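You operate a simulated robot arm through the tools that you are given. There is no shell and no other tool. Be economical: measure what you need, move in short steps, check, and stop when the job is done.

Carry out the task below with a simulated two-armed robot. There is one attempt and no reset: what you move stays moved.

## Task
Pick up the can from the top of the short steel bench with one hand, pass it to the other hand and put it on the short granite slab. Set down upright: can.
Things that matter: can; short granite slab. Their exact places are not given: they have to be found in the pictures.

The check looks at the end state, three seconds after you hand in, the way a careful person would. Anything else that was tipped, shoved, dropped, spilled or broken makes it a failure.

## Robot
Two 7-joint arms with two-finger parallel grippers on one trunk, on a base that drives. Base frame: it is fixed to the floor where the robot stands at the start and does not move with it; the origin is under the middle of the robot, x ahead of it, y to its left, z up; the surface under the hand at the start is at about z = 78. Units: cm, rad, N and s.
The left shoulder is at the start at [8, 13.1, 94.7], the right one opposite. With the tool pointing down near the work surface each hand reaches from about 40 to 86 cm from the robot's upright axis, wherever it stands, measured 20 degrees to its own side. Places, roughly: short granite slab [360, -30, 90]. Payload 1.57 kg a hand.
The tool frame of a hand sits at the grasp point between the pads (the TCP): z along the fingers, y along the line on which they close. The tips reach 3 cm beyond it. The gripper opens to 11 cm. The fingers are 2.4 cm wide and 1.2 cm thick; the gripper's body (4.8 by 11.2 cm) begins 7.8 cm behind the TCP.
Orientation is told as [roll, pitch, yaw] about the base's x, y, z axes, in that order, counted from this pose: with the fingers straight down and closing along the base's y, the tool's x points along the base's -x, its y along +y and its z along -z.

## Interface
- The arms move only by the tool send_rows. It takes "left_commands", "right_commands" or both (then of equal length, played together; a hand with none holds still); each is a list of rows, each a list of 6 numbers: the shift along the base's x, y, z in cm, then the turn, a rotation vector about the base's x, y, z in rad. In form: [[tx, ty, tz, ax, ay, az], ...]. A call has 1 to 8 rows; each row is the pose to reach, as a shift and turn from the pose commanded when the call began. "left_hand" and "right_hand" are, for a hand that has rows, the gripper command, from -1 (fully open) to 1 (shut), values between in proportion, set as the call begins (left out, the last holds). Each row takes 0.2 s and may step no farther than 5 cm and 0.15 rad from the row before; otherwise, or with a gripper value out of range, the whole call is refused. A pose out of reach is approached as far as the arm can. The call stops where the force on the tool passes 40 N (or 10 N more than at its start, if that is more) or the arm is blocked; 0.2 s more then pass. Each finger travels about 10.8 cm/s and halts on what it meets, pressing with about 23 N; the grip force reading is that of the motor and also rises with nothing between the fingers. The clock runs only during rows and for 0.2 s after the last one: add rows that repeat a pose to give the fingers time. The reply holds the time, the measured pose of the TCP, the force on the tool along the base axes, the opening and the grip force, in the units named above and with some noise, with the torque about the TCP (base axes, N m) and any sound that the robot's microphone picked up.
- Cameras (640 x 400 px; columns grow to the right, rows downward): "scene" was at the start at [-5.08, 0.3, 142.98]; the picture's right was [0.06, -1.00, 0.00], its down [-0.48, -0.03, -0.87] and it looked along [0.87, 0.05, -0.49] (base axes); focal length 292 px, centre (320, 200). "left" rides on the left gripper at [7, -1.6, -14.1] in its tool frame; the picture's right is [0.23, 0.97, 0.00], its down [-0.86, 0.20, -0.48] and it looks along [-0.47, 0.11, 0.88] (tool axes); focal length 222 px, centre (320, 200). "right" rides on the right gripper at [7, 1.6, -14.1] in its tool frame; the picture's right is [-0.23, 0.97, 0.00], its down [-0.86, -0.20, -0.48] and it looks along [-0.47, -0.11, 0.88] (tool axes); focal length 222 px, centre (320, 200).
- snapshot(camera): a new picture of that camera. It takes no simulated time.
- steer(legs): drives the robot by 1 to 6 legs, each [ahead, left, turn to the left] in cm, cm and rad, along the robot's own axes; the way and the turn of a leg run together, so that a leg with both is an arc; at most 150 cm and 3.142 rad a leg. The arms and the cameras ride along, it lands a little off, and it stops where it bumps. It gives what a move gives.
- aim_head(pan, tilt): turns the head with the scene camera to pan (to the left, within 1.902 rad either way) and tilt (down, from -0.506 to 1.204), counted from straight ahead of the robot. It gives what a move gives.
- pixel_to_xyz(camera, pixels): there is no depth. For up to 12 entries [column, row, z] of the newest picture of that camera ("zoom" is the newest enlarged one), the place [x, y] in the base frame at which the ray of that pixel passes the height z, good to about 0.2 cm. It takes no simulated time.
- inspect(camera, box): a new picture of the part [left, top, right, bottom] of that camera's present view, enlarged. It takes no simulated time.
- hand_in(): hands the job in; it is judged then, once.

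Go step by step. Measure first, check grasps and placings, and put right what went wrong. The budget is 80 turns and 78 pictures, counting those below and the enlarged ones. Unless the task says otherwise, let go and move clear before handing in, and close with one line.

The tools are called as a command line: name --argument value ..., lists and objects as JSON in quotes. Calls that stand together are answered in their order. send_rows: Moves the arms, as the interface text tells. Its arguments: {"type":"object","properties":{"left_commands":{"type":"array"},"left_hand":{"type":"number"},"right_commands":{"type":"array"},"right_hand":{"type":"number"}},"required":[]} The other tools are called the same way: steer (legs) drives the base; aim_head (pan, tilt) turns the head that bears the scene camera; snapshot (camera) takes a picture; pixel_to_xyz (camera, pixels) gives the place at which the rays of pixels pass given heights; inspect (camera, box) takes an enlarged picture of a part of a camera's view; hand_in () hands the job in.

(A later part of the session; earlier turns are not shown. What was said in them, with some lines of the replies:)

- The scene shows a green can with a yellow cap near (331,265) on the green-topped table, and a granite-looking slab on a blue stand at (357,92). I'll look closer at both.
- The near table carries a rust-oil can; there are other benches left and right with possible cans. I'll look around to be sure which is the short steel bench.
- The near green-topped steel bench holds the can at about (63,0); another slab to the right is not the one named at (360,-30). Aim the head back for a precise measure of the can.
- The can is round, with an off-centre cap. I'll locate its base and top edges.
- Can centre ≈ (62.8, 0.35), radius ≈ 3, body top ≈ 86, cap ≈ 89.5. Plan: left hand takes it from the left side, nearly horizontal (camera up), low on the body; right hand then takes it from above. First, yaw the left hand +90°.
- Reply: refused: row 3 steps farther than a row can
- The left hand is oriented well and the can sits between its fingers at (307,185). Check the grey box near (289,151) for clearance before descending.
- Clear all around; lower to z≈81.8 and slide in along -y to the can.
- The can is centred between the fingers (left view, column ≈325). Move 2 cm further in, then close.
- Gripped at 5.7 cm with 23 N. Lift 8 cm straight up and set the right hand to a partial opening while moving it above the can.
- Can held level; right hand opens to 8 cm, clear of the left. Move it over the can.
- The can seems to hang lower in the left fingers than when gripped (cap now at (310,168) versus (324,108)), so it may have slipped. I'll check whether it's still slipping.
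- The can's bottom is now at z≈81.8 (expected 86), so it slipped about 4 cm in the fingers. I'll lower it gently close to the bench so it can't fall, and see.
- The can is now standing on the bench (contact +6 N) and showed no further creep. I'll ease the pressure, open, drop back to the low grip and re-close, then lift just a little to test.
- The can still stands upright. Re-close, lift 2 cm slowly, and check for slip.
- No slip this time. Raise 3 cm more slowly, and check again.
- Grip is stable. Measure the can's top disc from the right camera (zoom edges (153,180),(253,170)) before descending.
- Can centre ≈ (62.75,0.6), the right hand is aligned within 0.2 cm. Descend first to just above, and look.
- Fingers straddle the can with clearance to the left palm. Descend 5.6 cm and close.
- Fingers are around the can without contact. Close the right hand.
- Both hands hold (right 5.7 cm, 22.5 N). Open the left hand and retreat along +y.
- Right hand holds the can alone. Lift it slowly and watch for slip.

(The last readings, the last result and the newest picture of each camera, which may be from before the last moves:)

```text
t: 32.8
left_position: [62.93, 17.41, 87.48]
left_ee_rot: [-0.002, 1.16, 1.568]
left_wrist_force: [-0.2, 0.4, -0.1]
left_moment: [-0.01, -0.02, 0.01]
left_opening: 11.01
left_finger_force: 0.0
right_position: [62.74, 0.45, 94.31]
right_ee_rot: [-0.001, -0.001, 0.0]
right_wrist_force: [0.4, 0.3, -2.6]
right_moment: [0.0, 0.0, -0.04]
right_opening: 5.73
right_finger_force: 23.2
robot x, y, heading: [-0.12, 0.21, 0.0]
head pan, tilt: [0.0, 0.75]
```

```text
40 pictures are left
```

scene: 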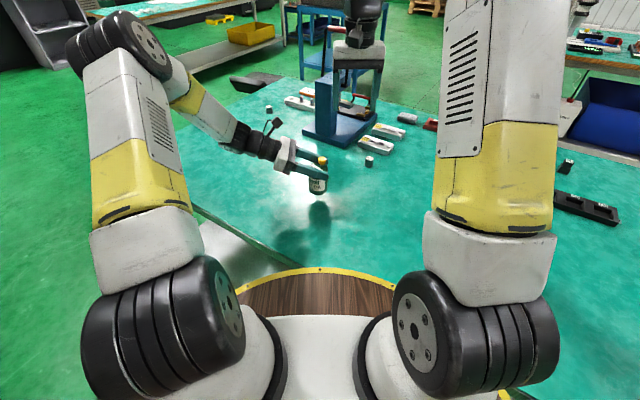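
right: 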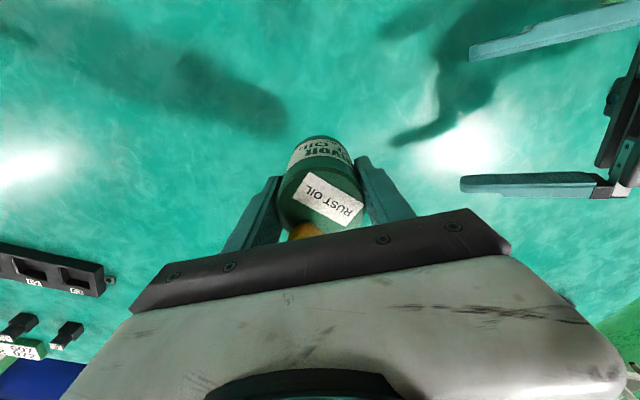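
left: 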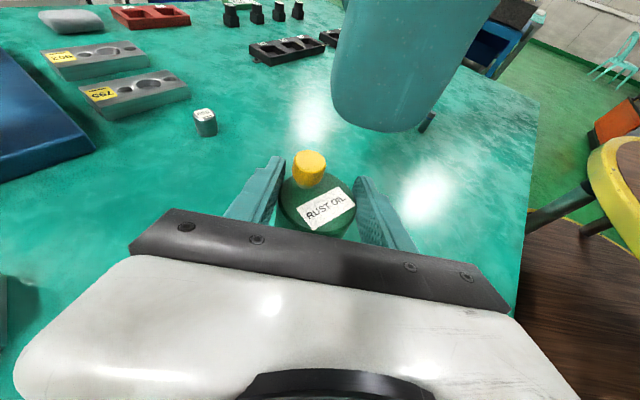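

No slip and the weight (2.6 N) is on the right hand. Raise and draw in both hands for travelling.

send_rows --right_commands '[[0, -1, 1.5, 0, 0, 0], [-0.5, -2, 3.5, 0, 0, 0], [-1.5, -4, 5.5, 0, 0, 0], [-2.5, -6, 7.5, 0, 0, 0], [-3.5, -8, 9.5, 0, 0, 0], [-5, -10, 11, 0, 0, 0], [-6.5, -12, 12.5, 0, 0, 0], [-8, -14, 13.5, 0, 0, 0]]' --left_commands '[[0, 1, 3, 0, 0, 0], [-1, 2, 6, 0, 0, 0], [-2, 3, 9, 0, 0, 0], [-3, 4, 12, 0, 0, 0], [-4, 6, 15, 0, 0, 0], [-6, 8, 18, 0, 0, 0], [-8, 10, 20, 0, 0, 0], [-10, 12, 22, 0, 0, 0]]'

aim_head --pan 0.5 --tilt 0.5

snapshot --camera "scene"

snapshot --camera "right"

```text
t: 34.6
left_position: [53.02, 29.23, 109.29]
left_ee_rot: [-0.002, 1.16, 1.569]
left_wrist_force: [0.5, -0.6, -0.1]
left_moment: [-0.02, -0.03, -0.03]
left_opening: 11.01
left_finger_force: 0.1
right_position: [54.75, -13.29, 107.78]
right_ee_rot: [-0.001, 0.0, 0.0]
right_wrist_force: [-0.3, 0.8, -3.0]
right_moment: [0.0, 0.09, -0.01]
right_opening: 5.68
right_finger_force: 23.6
robot x, y, heading: [0.36, -0.19, -0.001]
head pan, tilt: [0.0, 0.75]
```

```text
t: 35.5
left_position: [52.92, 29.35, 109.28]
left_ee_rot: [-0.003, 1.161, 1.567]
left_wrist_force: [-0.5, 0.3, 0.2]
left_moment: [0.02, -0.04, -0.02]
left_opening: 11.01
left_finger_force: 0.0
right_position: [54.85, -13.31, 107.71]
right_ee_rot: [0.0, -0.001, -0.001]
right_wrist_force: [-0.7, 0.9, -2.3]
right_moment: [0.01, 0.0, 0.01]
right_opening: 5.71
right_finger_force: 23.0
robot x, y, heading: [-0.07, -0.11, 0.004]
head pan, tilt: [0.499, 0.499]
```

```text
39 pictures are left
```

scene: 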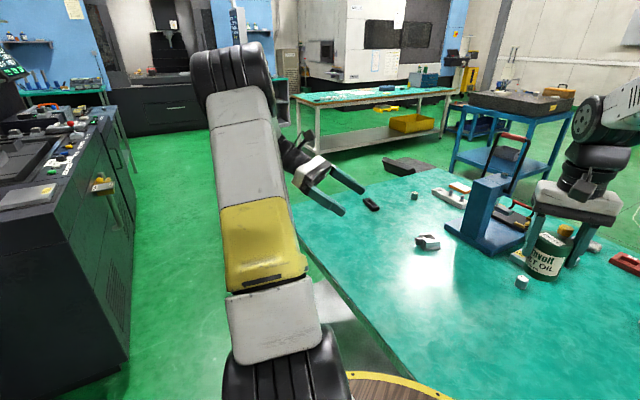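

```text
38 pictures are left
```

right: 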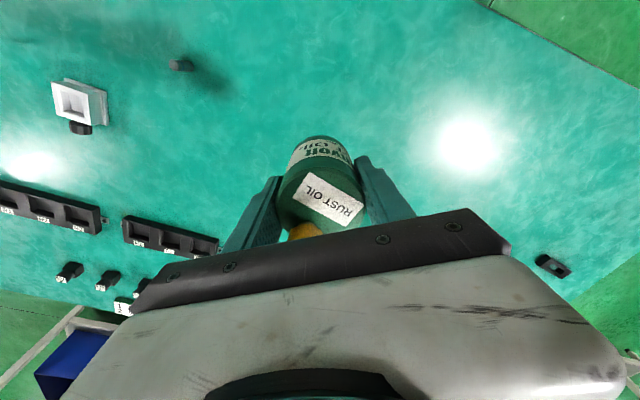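

Can is firm. Now map the table edge, the machine on the left, the black mat, the stand and bench.

pixel_to_xyz --camera "scene" --pixels '[[310, 255, 78], [390, 345, 78], [345, 195, 78], [385, 177, 78], [130, 378, 0], [135, 170, 0], [388, 160, 0], [425, 177, 0], [304, 152, 0], [450, 178, 0], [468, 94, 90], [545, 115, 90]]'

aim_head --pan -0.35 --tilt 0.45

snapshot --camera "scene"

```text
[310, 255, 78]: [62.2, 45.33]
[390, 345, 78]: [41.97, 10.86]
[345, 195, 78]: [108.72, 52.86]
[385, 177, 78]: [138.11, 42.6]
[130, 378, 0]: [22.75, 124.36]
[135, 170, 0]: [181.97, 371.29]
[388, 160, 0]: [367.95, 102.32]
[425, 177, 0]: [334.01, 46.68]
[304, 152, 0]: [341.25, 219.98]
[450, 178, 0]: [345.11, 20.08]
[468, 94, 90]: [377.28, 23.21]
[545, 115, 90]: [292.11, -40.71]
```

```text
t: 36.7
left_position: [52.98, 29.29, 109.16]
left_ee_rot: [-0.005, 1.162, 1.567]
left_wrist_force: [-0.5, 0.3, 0.7]
left_moment: [0.0, 0.03, -0.01]
left_opening: 11.0
left_finger_force: 0.1
right_position: [54.86, -13.18, 107.66]
right_ee_rot: [0.001, 0.0, -0.001]
right_wrist_force: [0.1, 0.2, -1.7]
right_moment: [-0.03, 0.0, -0.03]
right_opening: 5.71
right_finger_force: 23.1
robot x, y, heading: [-0.13, 0.01, 0.002]
head pan, tilt: [-0.351, 0.45]
```

```text
37 pictures are left
```

scene: 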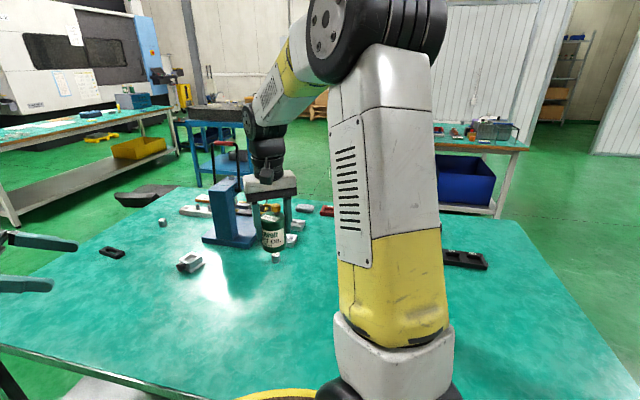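

Measure the table outline and floor landmarks in this view.

pixel_to_xyz --camera "scene" --pixels '[[20, 350, 78], [150, 389, 78], [20, 258, 78], [110, 213, 78], [168, 188, 78], [320, 205, 78], [510, 232, 78], [600, 335, 78], [113, 200, 0], [172, 185, 0], [200, 187, 0], [497, 217, 0]]'

aim_head --pan -1.3 --tilt 0.7

snapshot --camera "scene"

aim_head --pan 0.95 --tilt 0.75

snapshot --camera "scene"

```text
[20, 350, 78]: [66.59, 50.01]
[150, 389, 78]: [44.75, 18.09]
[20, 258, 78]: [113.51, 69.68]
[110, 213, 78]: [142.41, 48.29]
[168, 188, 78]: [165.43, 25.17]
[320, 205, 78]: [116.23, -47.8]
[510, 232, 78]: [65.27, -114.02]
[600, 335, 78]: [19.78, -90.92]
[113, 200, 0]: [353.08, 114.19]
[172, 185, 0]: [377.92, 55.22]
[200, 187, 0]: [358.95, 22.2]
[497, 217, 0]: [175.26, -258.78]
```

```text
t: 37.9
left_position: [52.91, 29.34, 109.38]
left_ee_rot: [-0.004, 1.161, 1.568]
left_wrist_force: [-0.5, 1.1, 0.2]
left_moment: [-0.03, 0.02, 0.03]
left_opening: 10.98
left_finger_force: 0.1
right_position: [54.85, -13.23, 107.77]
right_ee_rot: [0.0, -0.001, 0.001]
right_wrist_force: [-0.1, -0.1, -2.2]
right_moment: [0.01, 0.01, -0.03]
right_opening: 5.72
right_finger_force: 23.3
robot x, y, heading: [0.1, 0.05, 0.002]
head pan, tilt: [-1.3, 0.7]
```

```text
36 pictures are left
```

scene: 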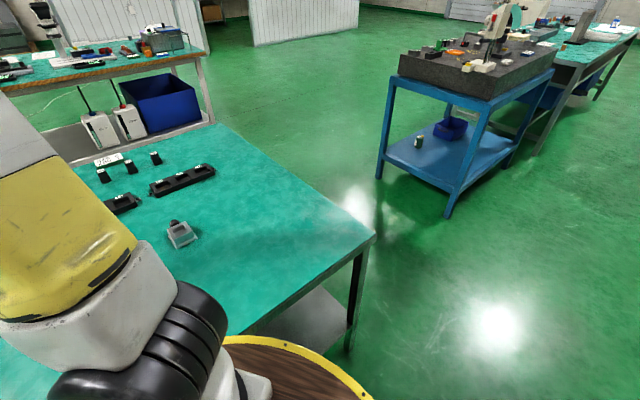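

```text
t: 40.0
left_position: [53.02, 29.41, 109.27]
left_ee_rot: [-0.003, 1.162, 1.57]
left_wrist_force: [-1.4, 0.7, 0.3]
left_moment: [-0.02, -0.03, 0.03]
left_opening: 11.0
left_finger_force: 0.1
right_position: [54.85, -13.25, 107.8]
right_ee_rot: [0.001, 0.001, 0.001]
right_wrist_force: [0.0, -0.5, -3.1]
right_moment: [-0.02, 0.0, -0.01]
right_opening: 5.7
right_finger_force: 23.0
robot x, y, heading: [0.1, -0.24, 0.002]
head pan, tilt: [0.949, 0.75]
```

```text
35 pictures are left
```

scene: 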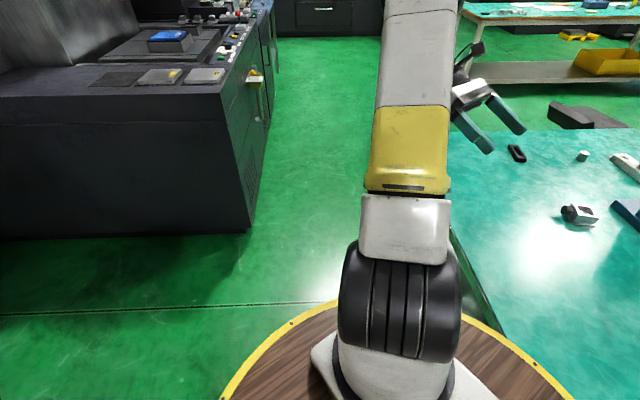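

I'll compute rim of my base deck, the right table corner, and the right stand's legs to choose a route.

pixel_to_xyz --camera "scene" --pixels '[[270, 345, 80], [480, 325, 80], [540, 375, 80], [270, 345, 60], [480, 325, 60], [540, 375, 60], [270, 345, 40], [480, 325, 40], [540, 375, 40], [247, 232, 0]]'

aim_head --pan -1.1 --tilt 0.55

snapshot --camera "scene"

```text
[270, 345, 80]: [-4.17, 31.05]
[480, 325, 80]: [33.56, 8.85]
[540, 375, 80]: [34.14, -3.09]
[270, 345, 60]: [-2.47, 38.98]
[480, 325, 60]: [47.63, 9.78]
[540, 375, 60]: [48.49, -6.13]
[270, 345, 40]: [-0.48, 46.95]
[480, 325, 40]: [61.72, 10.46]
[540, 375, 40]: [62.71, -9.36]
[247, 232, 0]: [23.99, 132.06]
```

```text
t: 42.0
left_position: [52.98, 29.38, 109.23]
left_ee_rot: [-0.002, 1.162, 1.567]
left_wrist_force: [-0.5, -0.3, 0.0]
left_moment: [0.0, 0.01, -0.01]
left_opening: 11.01
left_finger_force: 0.1
right_position: [54.9, -13.29, 107.7]
right_ee_rot: [0.0, -0.002, 0.002]
right_wrist_force: [-0.7, -0.2, -1.7]
right_moment: [-0.02, 0.02, 0.0]
right_opening: 5.69
right_finger_force: 23.0
robot x, y, heading: [0.02, 0.09, 0.005]
head pan, tilt: [-1.1, 0.55]
```

```text
34 pictures are left
```

scene: 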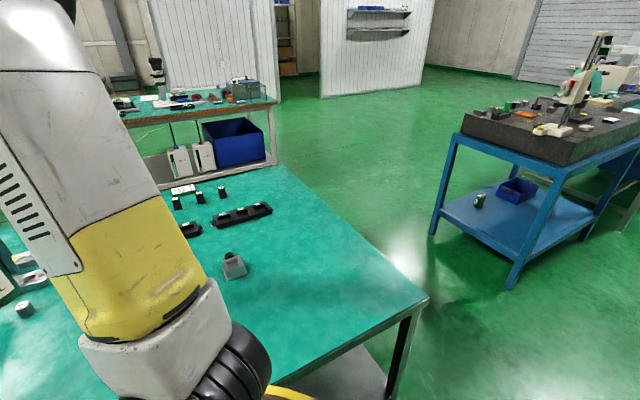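

Deck radius ≈ 33 at z≈80+. The right side looks roomier; measure the table's right corners, stand legs and bench.

pixel_to_xyz --camera "scene" --pixels '[[428, 297, 78], [283, 166, 78], [310, 373, 78], [432, 235, 0], [511, 288, 0], [276, 170, 0], [270, 157, 0], [388, 398, 0], [583, 240, 0], [461, 118, 90], [570, 165, 90]]'

```text
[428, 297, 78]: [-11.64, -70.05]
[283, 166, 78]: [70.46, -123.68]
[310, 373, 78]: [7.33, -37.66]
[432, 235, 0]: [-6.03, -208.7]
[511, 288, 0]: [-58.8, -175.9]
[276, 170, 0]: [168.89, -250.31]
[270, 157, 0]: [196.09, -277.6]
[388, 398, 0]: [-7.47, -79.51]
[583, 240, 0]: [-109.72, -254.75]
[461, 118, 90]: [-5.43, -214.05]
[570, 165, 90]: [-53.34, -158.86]
```

Table corners ≈ (-12,-70),(70,-124),(165,25),(91,85); the right stand's legs ≈ (-6,-209),(-59,-176). The right-hand route is open. Back off a little, turn parallel to the table, then look right.

steer --legs '[[-15, 0, 0], [0, 0, -0.6]]'

aim_head --pan -1.5 --tilt 0.6

snapshot --camera "scene"

snapshot --camera "right"

```text
t: 45.0
left_position: [45.39, -6.1, 109.34]
left_ee_rot: [-0.004, 1.16, 0.96]
left_wrist_force: [-0.1, 0.5, -0.5]
left_moment: [0.0, -0.01, 0.0]
left_opening: 10.98
left_finger_force: 0.1
right_position: [22.69, -42.1, 107.74]
right_ee_rot: [0.0, 0.0, -0.607]
right_wrist_force: [-0.1, -0.1, -2.6]
right_moment: [0.0, 0.04, -0.02]
right_opening: 5.72
right_finger_force: 23.4
robot x, y, heading: [-15.15, 0.37, -0.605]
head pan, tilt: [-1.1, 0.55]
```

```text
t: 45.9
left_position: [45.44, -6.04, 109.22]
left_ee_rot: [-0.004, 1.158, 0.961]
left_wrist_force: [-0.1, -0.5, -0.4]
left_moment: [-0.01, -0.03, -0.01]
left_opening: 11.01
left_finger_force: 0.1
right_position: [22.68, -42.13, 107.74]
right_ee_rot: [-0.001, 0.001, -0.607]
right_wrist_force: [-0.4, -0.8, -2.8]
right_moment: [0.0, -0.02, 0.0]
right_opening: 5.68
right_finger_force: 22.9
robot x, y, heading: [-14.86, 0.1, -0.607]
head pan, tilt: [-1.499, 0.6]
```

```text
33 pictures are left
```

scene: 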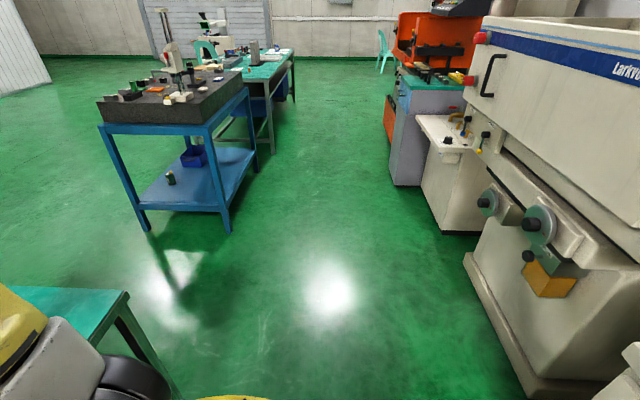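

```text
32 pictures are left
```

right: 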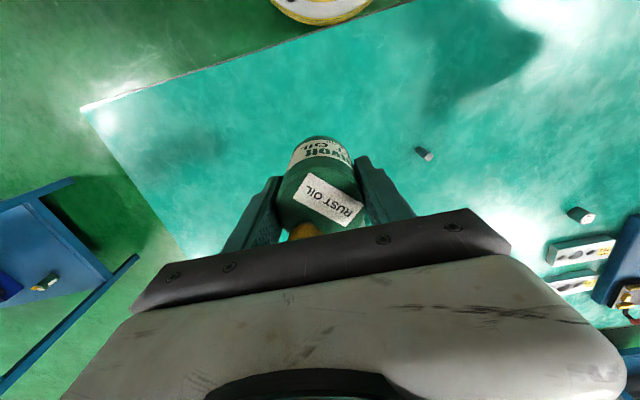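

There are machines behind to the right. Check their nearest floor edges and the stand's feet.

pixel_to_xyz --camera "scene" --pixels '[[466, 258, 0], [535, 398, 0], [445, 232, 0], [148, 230, 0], [229, 230, 0], [195, 130, 90], [105, 122, 90], [488, 30, 110], [128, 296, 78]]'

```text
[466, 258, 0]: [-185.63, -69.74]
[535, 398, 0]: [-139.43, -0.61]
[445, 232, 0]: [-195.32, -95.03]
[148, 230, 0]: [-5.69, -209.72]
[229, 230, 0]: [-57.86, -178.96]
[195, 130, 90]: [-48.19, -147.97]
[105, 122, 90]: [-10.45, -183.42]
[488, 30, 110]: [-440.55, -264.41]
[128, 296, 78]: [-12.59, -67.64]
```

The way is clear (machines at n≈-114, stand at along≈-175). Strafe right 100 and drive ahead past the table end.

steer --legs '[[0, -100, 0], [90, 0, 0], [92, 0, 0]]'

aim_head --pan 0.9 --tilt 0.4

snapshot --camera "scene"

snapshot --camera "right"

```text
t: 59.7
left_position: [132.33, -195.49, 109.31]
left_ee_rot: [-0.006, 1.159, 0.936]
left_wrist_force: [0.1, -0.8, -0.6]
left_moment: [-0.03, -0.04, -0.02]
left_opening: 10.99
left_finger_force: 0.2
right_position: [108.69, -230.77, 107.75]
right_ee_rot: [-0.001, 0.0, -0.631]
right_wrist_force: [0.0, -0.5, -1.3]
right_moment: [0.01, 0.01, 0.01]
right_opening: 5.7
right_finger_force: 22.6
robot x, y, heading: [72.26, -188.17, -0.634]
head pan, tilt: [-1.499, 0.6]
```

```text
t: 61.9
left_position: [132.31, -195.39, 109.3]
left_ee_rot: [-0.002, 1.16, 0.937]
left_wrist_force: [-0.2, 0.1, -1.1]
left_moment: [0.03, 0.02, 0.01]
left_opening: 10.99
left_finger_force: 0.1
right_position: [108.64, -230.84, 107.63]
right_ee_rot: [0.001, 0.001, -0.629]
right_wrist_force: [0.3, -0.7, -3.3]
right_moment: [0.0, 0.0, -0.03]
right_opening: 5.7
right_finger_force: 23.0
robot x, y, heading: [72.3, -187.84, -0.631]
head pan, tilt: [0.901, 0.4]
```

```text
31 pictures are left
```

scene: 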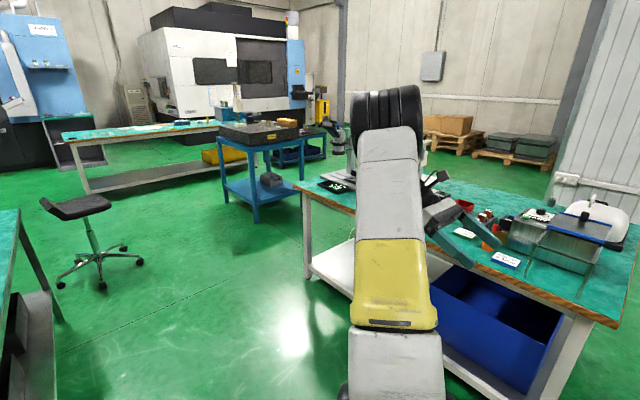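

```text
30 pictures are left
```

right: 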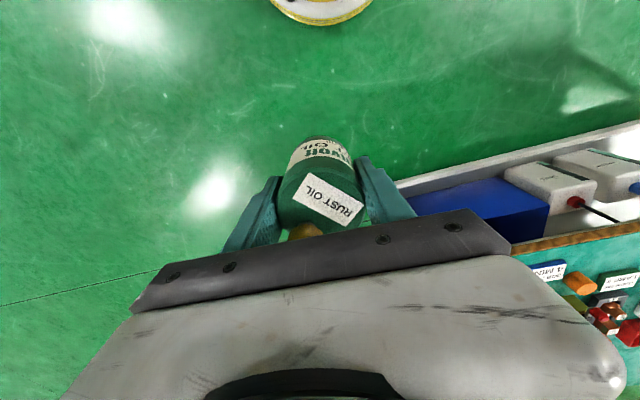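

The bench with bins is close ahead-left. Measure it, the stool and the slab before proceeding.

pixel_to_xyz --camera "scene" --pixels '[[298, 184, 78], [615, 325, 78], [308, 276, 0], [100, 290, 0], [140, 262, 0], [62, 288, 0], [20, 212, 78], [222, 200, 0], [257, 222, 0], [219, 127, 90], [252, 143, 90], [298, 134, 90]]'

inspect --camera "scene" --box '[190, 80, 370, 230]'

```text
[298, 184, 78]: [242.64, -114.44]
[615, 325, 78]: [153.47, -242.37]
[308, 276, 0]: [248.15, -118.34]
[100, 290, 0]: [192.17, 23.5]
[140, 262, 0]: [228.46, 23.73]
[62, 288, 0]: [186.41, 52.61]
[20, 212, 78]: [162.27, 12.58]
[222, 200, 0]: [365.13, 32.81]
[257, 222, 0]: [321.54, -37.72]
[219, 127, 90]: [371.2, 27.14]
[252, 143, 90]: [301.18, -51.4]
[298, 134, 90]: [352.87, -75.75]
```

```text
2.67 times, centred on (280, 155) of scene
```

zoom: 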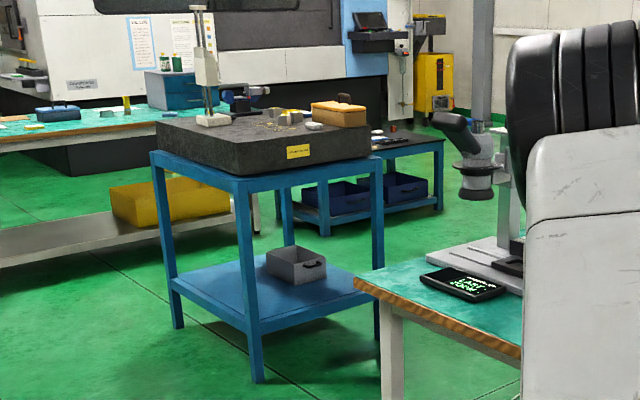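

Bench front at n≈264 (along −113..43), stool near along 150/n 150, slab stand face at n≈284, along 150–233. Strafe left past the bench first.

steer --legs '[[0, 0, 0.032], [0, 95, 0], [0, 92, 0]]'

aim_head --pan 0.7 --tilt 0.5

snapshot --camera "scene"

```text
t: 71.7
left_position: [236.99, -37.53, 109.38]
left_ee_rot: [-0.003, 1.158, 0.97]
left_wrist_force: [-0.5, -0.1, 0.3]
left_moment: [0.01, 0.0, -0.01]
left_opening: 10.99
left_finger_force: 0.1
right_position: [214.5, -73.91, 107.69]
right_ee_rot: [0.0, -0.001, -0.597]
right_wrist_force: [0.3, 0.0, -2.8]
right_moment: [0.0, 0.03, -0.02]
right_opening: 5.72
right_finger_force: 23.2
robot x, y, heading: [176.6, -32.15, -0.597]
head pan, tilt: [0.901, 0.4]
```

```text
t: 72.5
left_position: [237.07, -37.69, 109.27]
left_ee_rot: [-0.005, 1.16, 0.971]
left_wrist_force: [-0.5, -0.3, -0.2]
left_moment: [0.0, -0.03, 0.02]
left_opening: 11.01
left_finger_force: 0.1
right_position: [214.6, -73.87, 107.74]
right_ee_rot: [0.001, 0.0, -0.598]
right_wrist_force: [0.2, -0.8, -2.4]
right_moment: [0.01, 0.01, 0.04]
right_opening: 5.73
right_finger_force: 23.2
robot x, y, heading: [176.73, -32.45, -0.599]
head pan, tilt: [0.7, 0.499]
```

```text
28 pictures are left
```

scene: 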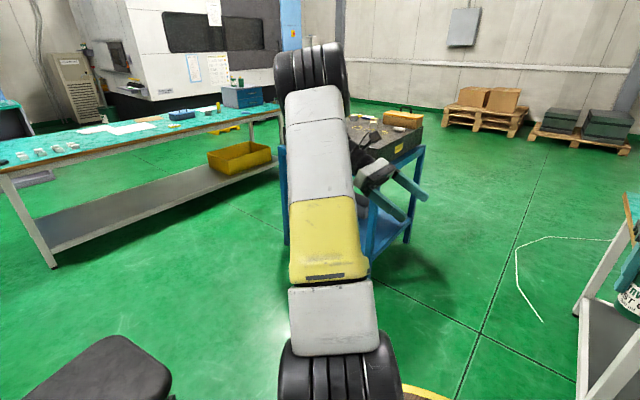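

Clear. Drive ahead 50 and left 75, then view the slab top.

steer --legs '[[50, 0, 0], [0, 75, 0]]'

aim_head --pan 0.3 --tilt 0.5

snapshot --camera "scene"

```text
t: 79.2
left_position: [322.09, -3.16, 109.29]
left_ee_rot: [-0.003, 1.157, 0.958]
left_wrist_force: [-0.3, 0.6, -0.3]
left_moment: [-0.02, 0.0, -0.02]
left_opening: 10.98
left_finger_force: 0.0
right_position: [298.99, -39.18, 107.69]
right_ee_rot: [-0.001, -0.001, -0.609]
right_wrist_force: [-0.1, 0.5, -3.6]
right_moment: [-0.02, 0.01, 0.0]
right_opening: 5.7
right_finger_force: 22.7
robot x, y, heading: [262.15, 3.34, -0.609]
head pan, tilt: [0.7, 0.499]
```

```text
t: 80.0
left_position: [322.05, -3.15, 109.3]
left_ee_rot: [-0.004, 1.159, 0.957]
left_wrist_force: [-0.7, 0.1, 0.4]
left_moment: [-0.02, 0.0, 0.02]
left_opening: 10.99
left_finger_force: 0.1
right_position: [299.09, -39.13, 107.68]
right_ee_rot: [0.002, 0.0, -0.609]
right_wrist_force: [0.0, -0.1, -3.4]
right_moment: [0.01, -0.01, 0.0]
right_opening: 5.71
right_finger_force: 22.9
robot x, y, heading: [261.41, 3.21, -0.611]
head pan, tilt: [0.3, 0.499]
```

```text
27 pictures are left
```

scene: 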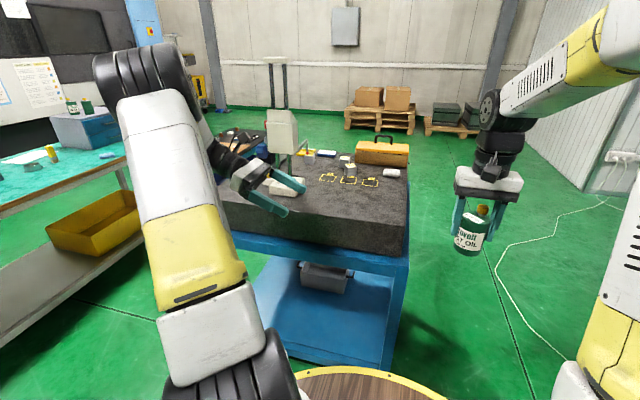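

The slab is ahead: dial stand left, three yellow marks centre, wooden box at back. Enlarge to choose a free spot.

inspect --camera "scene" --box '[220, 110, 430, 260]'

pixel_to_xyz --camera "scene" --pixels '[[403, 225, 90], [408, 175, 90], [300, 212, 90], [330, 178, 90], [372, 182, 90], [392, 173, 90], [380, 210, 90], [360, 163, 90]]'

```text
2.67 times, centred on (325, 185) of scene
```

zoom: 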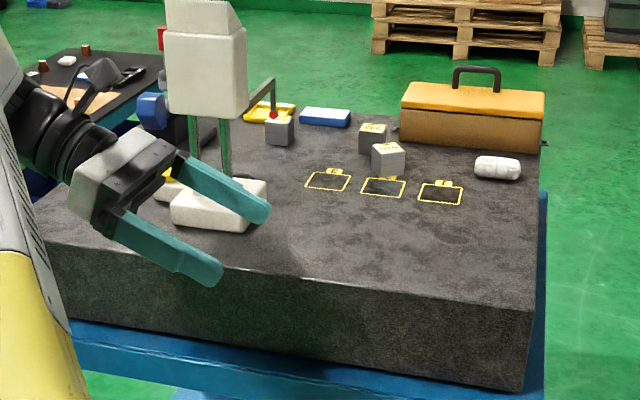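

```text
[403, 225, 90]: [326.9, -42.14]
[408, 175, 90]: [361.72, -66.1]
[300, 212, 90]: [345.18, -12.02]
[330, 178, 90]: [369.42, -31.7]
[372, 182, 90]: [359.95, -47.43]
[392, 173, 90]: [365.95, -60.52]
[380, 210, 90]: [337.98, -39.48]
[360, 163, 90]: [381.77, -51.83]
```

Slab right-front corner is ≈ (326,-42); a free spot is at ≈ (344,-37), clear of the yellow marks and other items. First draw the left hand back so it won't meet the dial stand, then drive in.

send_rows --left_commands '[[-1.3, 3.3, 1, 0, 0, 0], [-2.6, 6.7, 2, 0, 0, 0], [-3.9, 10, 3, 0, 0, 0], [-5.3, 13.4, 4, 0, 0, 0]]'

steer --legs '[[14, 0, 0], [0, 20, 0]]'

aim_head --pan 0.05 --tilt 0.6

snapshot --camera "scene"

snapshot --camera "right"

```text
t: 81.0
left_position: [316.73, 10.12, 112.91]
left_ee_rot: [-0.002, 1.159, 0.958]
left_wrist_force: [-0.3, -0.1, 0.1]
left_moment: [0.01, -0.01, -0.01]
left_opening: 11.0
left_finger_force: 0.1
right_position: [299.19, -39.19, 107.7]
right_ee_rot: [0.0, -0.001, -0.61]
right_wrist_force: [0.4, -0.6, -2.3]
right_moment: [0.04, 0.0, -0.02]
right_opening: 5.7
right_finger_force: 22.6
robot x, y, heading: [261.24, 3.26, -0.613]
head pan, tilt: [0.3, 0.499]
```

```text
t: 83.5
left_position: [339.36, 18.71, 113.06]
left_ee_rot: [-0.005, 1.159, 0.959]
left_wrist_force: [0.0, -0.5, 0.2]
left_moment: [-0.04, 0.03, 0.0]
left_opening: 11.01
left_finger_force: 0.1
right_position: [322.05, -30.74, 107.73]
right_ee_rot: [0.002, 0.0, -0.607]
right_wrist_force: [-0.4, -0.5, -2.8]
right_moment: [0.0, 0.01, 0.0]
right_opening: 5.7
right_finger_force: 22.8
robot x, y, heading: [284.63, 11.86, -0.606]
head pan, tilt: [0.3, 0.499]
```

```text
t: 84.3
left_position: [339.43, 18.77, 113.09]
left_ee_rot: [-0.004, 1.158, 0.958]
left_wrist_force: [0.0, -0.1, -0.7]
left_moment: [-0.01, -0.03, 0.0]
left_opening: 10.98
left_finger_force: 0.0
right_position: [322.01, -30.73, 107.72]
right_ee_rot: [-0.001, 0.0, -0.607]
right_wrist_force: [-0.7, 0.8, -1.9]
right_moment: [-0.01, -0.01, -0.01]
right_opening: 5.72
right_finger_force: 22.9
robot x, y, heading: [284.47, 11.27, -0.603]
head pan, tilt: [0.051, 0.6]
```

```text
25 pictures are left
```

scene: 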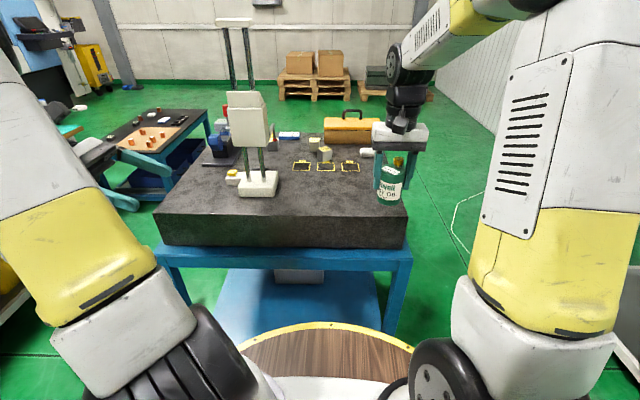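

```text
24 pictures are left
```

right: 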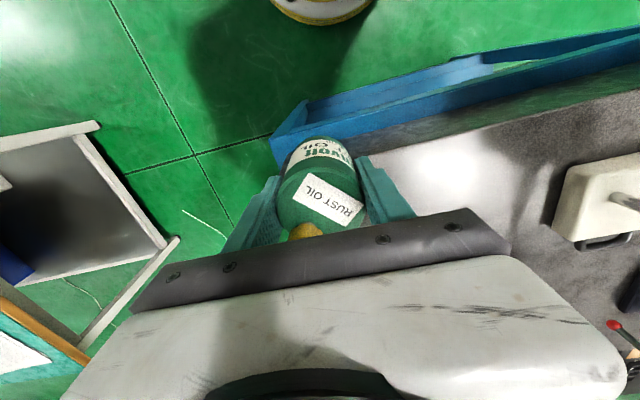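

Good view: slab front edge at row ~213 between columns 157 and 405, marks at row 166. Measure the edge and the free spot at (340,192).

inspect --camera "scene" --box '[240, 140, 420, 250]'

pixel_to_xyz --camera "scene" --pixels '[[405, 213, 90], [405, 213, 92], [405, 213, 88], [157, 213, 90], [340, 192, 90], [340, 192, 88], [340, 192, 92], [350, 170, 90], [280, 192, 90]]'

pixel_to_xyz --camera "right" --pixels '[[366, 155, 90], [366, 155, 88], [366, 155, 92], [640, 93, 90], [575, 242, 90]]'

```text
3.56 times, centred on (330, 195) of scene
```

zoom: 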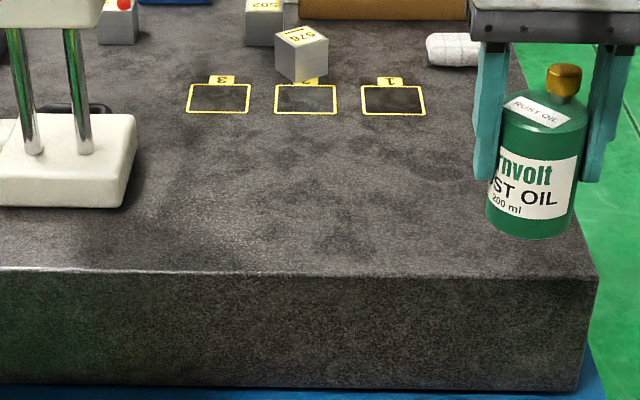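

```text
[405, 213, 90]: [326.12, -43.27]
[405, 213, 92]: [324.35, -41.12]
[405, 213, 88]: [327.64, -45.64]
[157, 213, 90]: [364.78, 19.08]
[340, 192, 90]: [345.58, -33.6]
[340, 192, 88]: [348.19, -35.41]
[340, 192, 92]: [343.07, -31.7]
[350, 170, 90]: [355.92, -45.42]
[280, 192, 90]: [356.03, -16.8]
```

```text
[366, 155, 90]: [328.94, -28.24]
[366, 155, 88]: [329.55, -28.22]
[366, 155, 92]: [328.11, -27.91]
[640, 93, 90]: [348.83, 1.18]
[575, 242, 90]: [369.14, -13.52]
```

Target (344.5,-34): 10.8 cm in from the front edge, 17 cm from the right edge, 15 cm short of the marks. Move the can over it at height, slowly.

send_rows --right_commands '[[2, -0.3, 0, 0, 0, 0], [5, -0.7, 0, 0, 0, 0], [8, -1.1, 0, 0, 0, 0], [11, -1.6, 0, 0, 0, 0], [14, -2, 0, 0, 0, 0], [17, -2.5, 0, 0, 0, 0], [20, -2.9, 0, 0, 0, 0], [22.5, -3.3, 0, 0, 0, 0]]'

send_rows --right_commands '[[0, 0, -1.5, 0, 0, 0], [0, 0, -3, 0, 0, 0], [0, 0, -4.5, 0, 0, 0], [0, 0, -6, 0, 0, 0], [0, 0, -7.5, 0, 0, 0], [0, 0, -8.5, 0, 0, 0]]'

inspect --camera "scene" --box '[240, 120, 420, 230]'

snapshot --camera "right"

```text
t: 86.1
left_position: [339.38, 18.67, 113.18]
left_ee_rot: [-0.003, 1.158, 0.959]
left_wrist_force: [0.0, 0.4, -0.5]
left_moment: [0.04, 0.0, 0.0]
left_opening: 11.01
left_finger_force: 0.0
right_position: [344.53, -33.9, 107.6]
right_ee_rot: [0.001, 0.0, -0.608]
right_wrist_force: [0.3, -0.2, -2.4]
right_moment: [-0.04, -0.03, -0.01]
right_opening: 5.7
right_finger_force: 22.7
robot x, y, heading: [284.55, 11.64, -0.61]
head pan, tilt: [0.051, 0.6]
```

```text
t: 87.5
left_position: [339.43, 18.78, 113.14]
left_ee_rot: [-0.005, 1.162, 0.96]
left_wrist_force: [0.9, -0.3, 0.0]
left_moment: [-0.01, -0.02, 0.04]
left_opening: 11.03
left_finger_force: 0.0
right_position: [344.51, -33.93, 99.49]
right_ee_rot: [0.001, -0.005, -0.606]
right_wrist_force: [2.3, -0.6, 21.7]
right_moment: [-0.03, -0.33, -0.01]
right_opening: 5.7
right_finger_force: 22.7
robot x, y, heading: [284.44, 11.44, -0.611]
head pan, tilt: [0.051, 0.6]
```

```text
3.56 times, centred on (330, 175) of scene
```

zoom: 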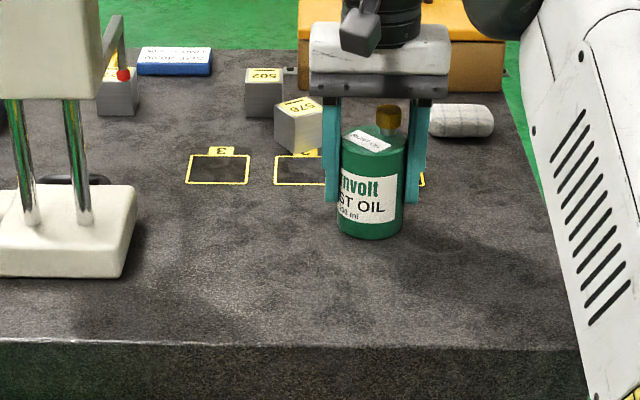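

```text
21 pictures are left
```

right: 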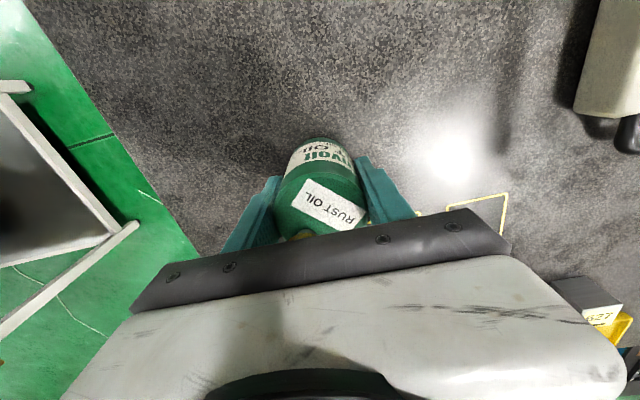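

Contact at TCP z≈99.5 (slab top ≈93.2), pressing ~22 N. The can is upright and on free slab. Ease the pressure to a light touch, then release.

send_rows --right_commands '[[0, 0, 0.15, 0, 0, 0], [0, 0, 0.25, 0, 0, 0], [0, 0, 0.25, 0, 0, 0]]'

```text
t: 88.3
left_position: [339.26, 18.83, 113.07]
left_ee_rot: [-0.005, 1.16, 0.959]
left_wrist_force: [0.0, -0.3, -0.4]
left_moment: [0.01, -0.02, 0.03]
left_opening: 10.98
left_finger_force: 0.0
right_position: [344.46, -34.06, 99.4]
right_ee_rot: [0.0, 0.002, -0.606]
right_wrist_force: [2.6, -0.9, 6.1]
right_moment: [-0.12, -0.34, 0.02]
right_opening: 5.67
right_finger_force: 22.7
robot x, y, heading: [284.61, 11.33, -0.604]
head pan, tilt: [0.051, 0.6]
```

Light pressing of ~6 N remains; ease 0.1 more and open.

send_rows --right_commands '[[0, 0, 0.08, 0, 0, 0], [0, 0, 0.08, 0, 0, 0]]'

send_rows --right_commands '[[0, 0, 0, 0, 0, 0], [0, 0, 0, 0, 0, 0], [0, 0, 0, 0, 0, 0]]' --right_hand -0.6

inspect --camera "scene" --box '[240, 120, 420, 230]'

snapshot --camera "right"

```text
t: 88.9
left_position: [339.29, 18.7, 113.1]
left_ee_rot: [-0.004, 1.159, 0.96]
left_wrist_force: [0.6, 1.4, -1.4]
left_moment: [0.02, 0.0, 0.0]
left_opening: 11.02
left_finger_force: 0.0
right_position: [344.46, -34.03, 99.43]
right_ee_rot: [-0.002, 0.005, -0.607]
right_wrist_force: [0.5, 0.6, -1.7]
right_moment: [0.0, 0.01, 0.02]
right_opening: 5.71
right_finger_force: 23.1
robot x, y, heading: [284.48, 11.47, -0.609]
head pan, tilt: [0.051, 0.6]
```

```text
t: 89.7
left_position: [339.35, 18.66, 113.05]
left_ee_rot: [-0.004, 1.161, 0.959]
left_wrist_force: [0.2, 0.0, 0.8]
left_moment: [0.0, 0.0, 0.08]
left_opening: 11.01
left_finger_force: 0.1
right_position: [344.51, -34.01, 99.54]
right_ee_rot: [0.0, 0.0, -0.607]
right_wrist_force: [0.0, 0.0, 0.0]
right_moment: [0.01, -0.01, 0.0]
right_opening: 8.79
right_finger_force: 0.0
robot x, y, heading: [284.39, 11.28, -0.607]
head pan, tilt: [0.051, 0.6]
```

```text
3.56 times, centred on (330, 175) of scene
```

zoom: 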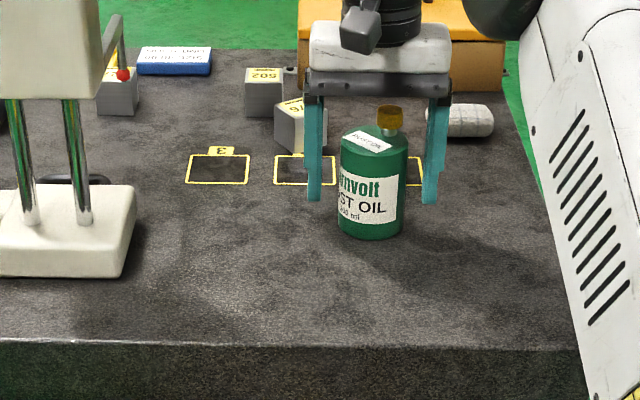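

```text
19 pictures are left
```

right: 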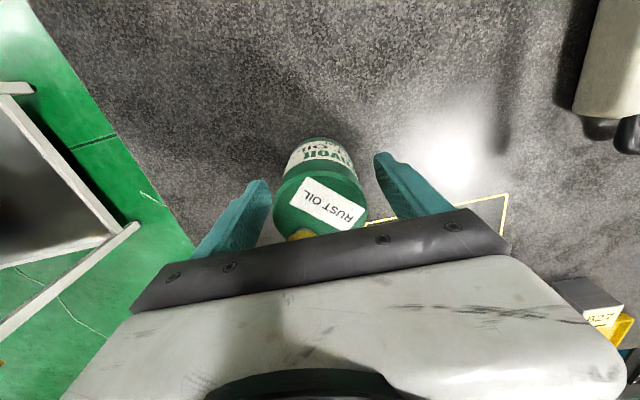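

The can stands free and upright between the open fingers. Raise the hand straight up, then back.

send_rows --right_commands '[[0, 0, 1.5, 0, 0, 0], [0, 0, 4, 0, 0, 0], [0, 0, 7, 0, 0, 0], [0, 0, 10, 0, 0, 0], [0, 0, 13, 0, 0, 0], [-3, 2, 14, 0, 0, 0], [-7, 5, 14, 0, 0, 0], [-11, 8, 14, 0, 0, 0]]'

inspect --camera "scene" --box '[240, 120, 420, 230]'

```text
t: 91.5
left_position: [339.46, 18.79, 113.13]
left_ee_rot: [-0.003, 1.159, 0.963]
left_wrist_force: [1.0, -0.9, 0.2]
left_moment: [-0.04, 0.03, -0.03]
left_opening: 11.01
left_finger_force: 0.2
right_position: [333.42, -26.27, 113.57]
right_ee_rot: [-0.003, 0.0, -0.607]
right_wrist_force: [0.3, -0.4, 0.1]
right_moment: [0.03, 0.06, 0.0]
right_opening: 8.81
right_finger_force: 0.0
robot x, y, heading: [284.39, 11.54, -0.607]
head pan, tilt: [0.051, 0.6]
```

```text
3.56 times, centred on (330, 175) of scene
```

zoom: 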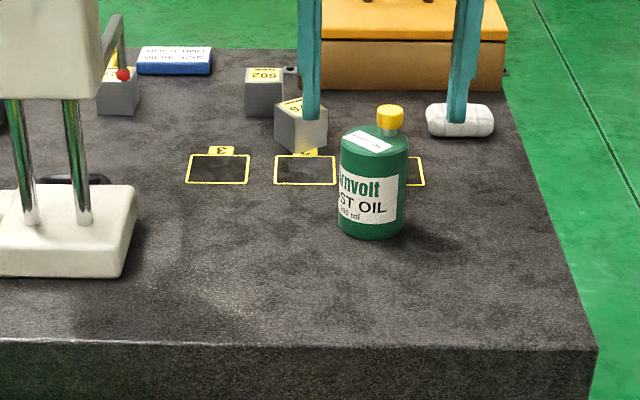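

The can stands upright on the granite slab with the hand clear and nothing else disturbed; handing in.

hand_in

```text
The job is handed in.
```

The rust-oil can was picked up from the bench with the left hand and passed to the right. It now stands upright on the short granite slab, both hands are clear of it, and I saw nothing else disturbed. On the first lift it slipped about 4 cm in the left fingers, so I set it back on the bench and regripped before passing it over.
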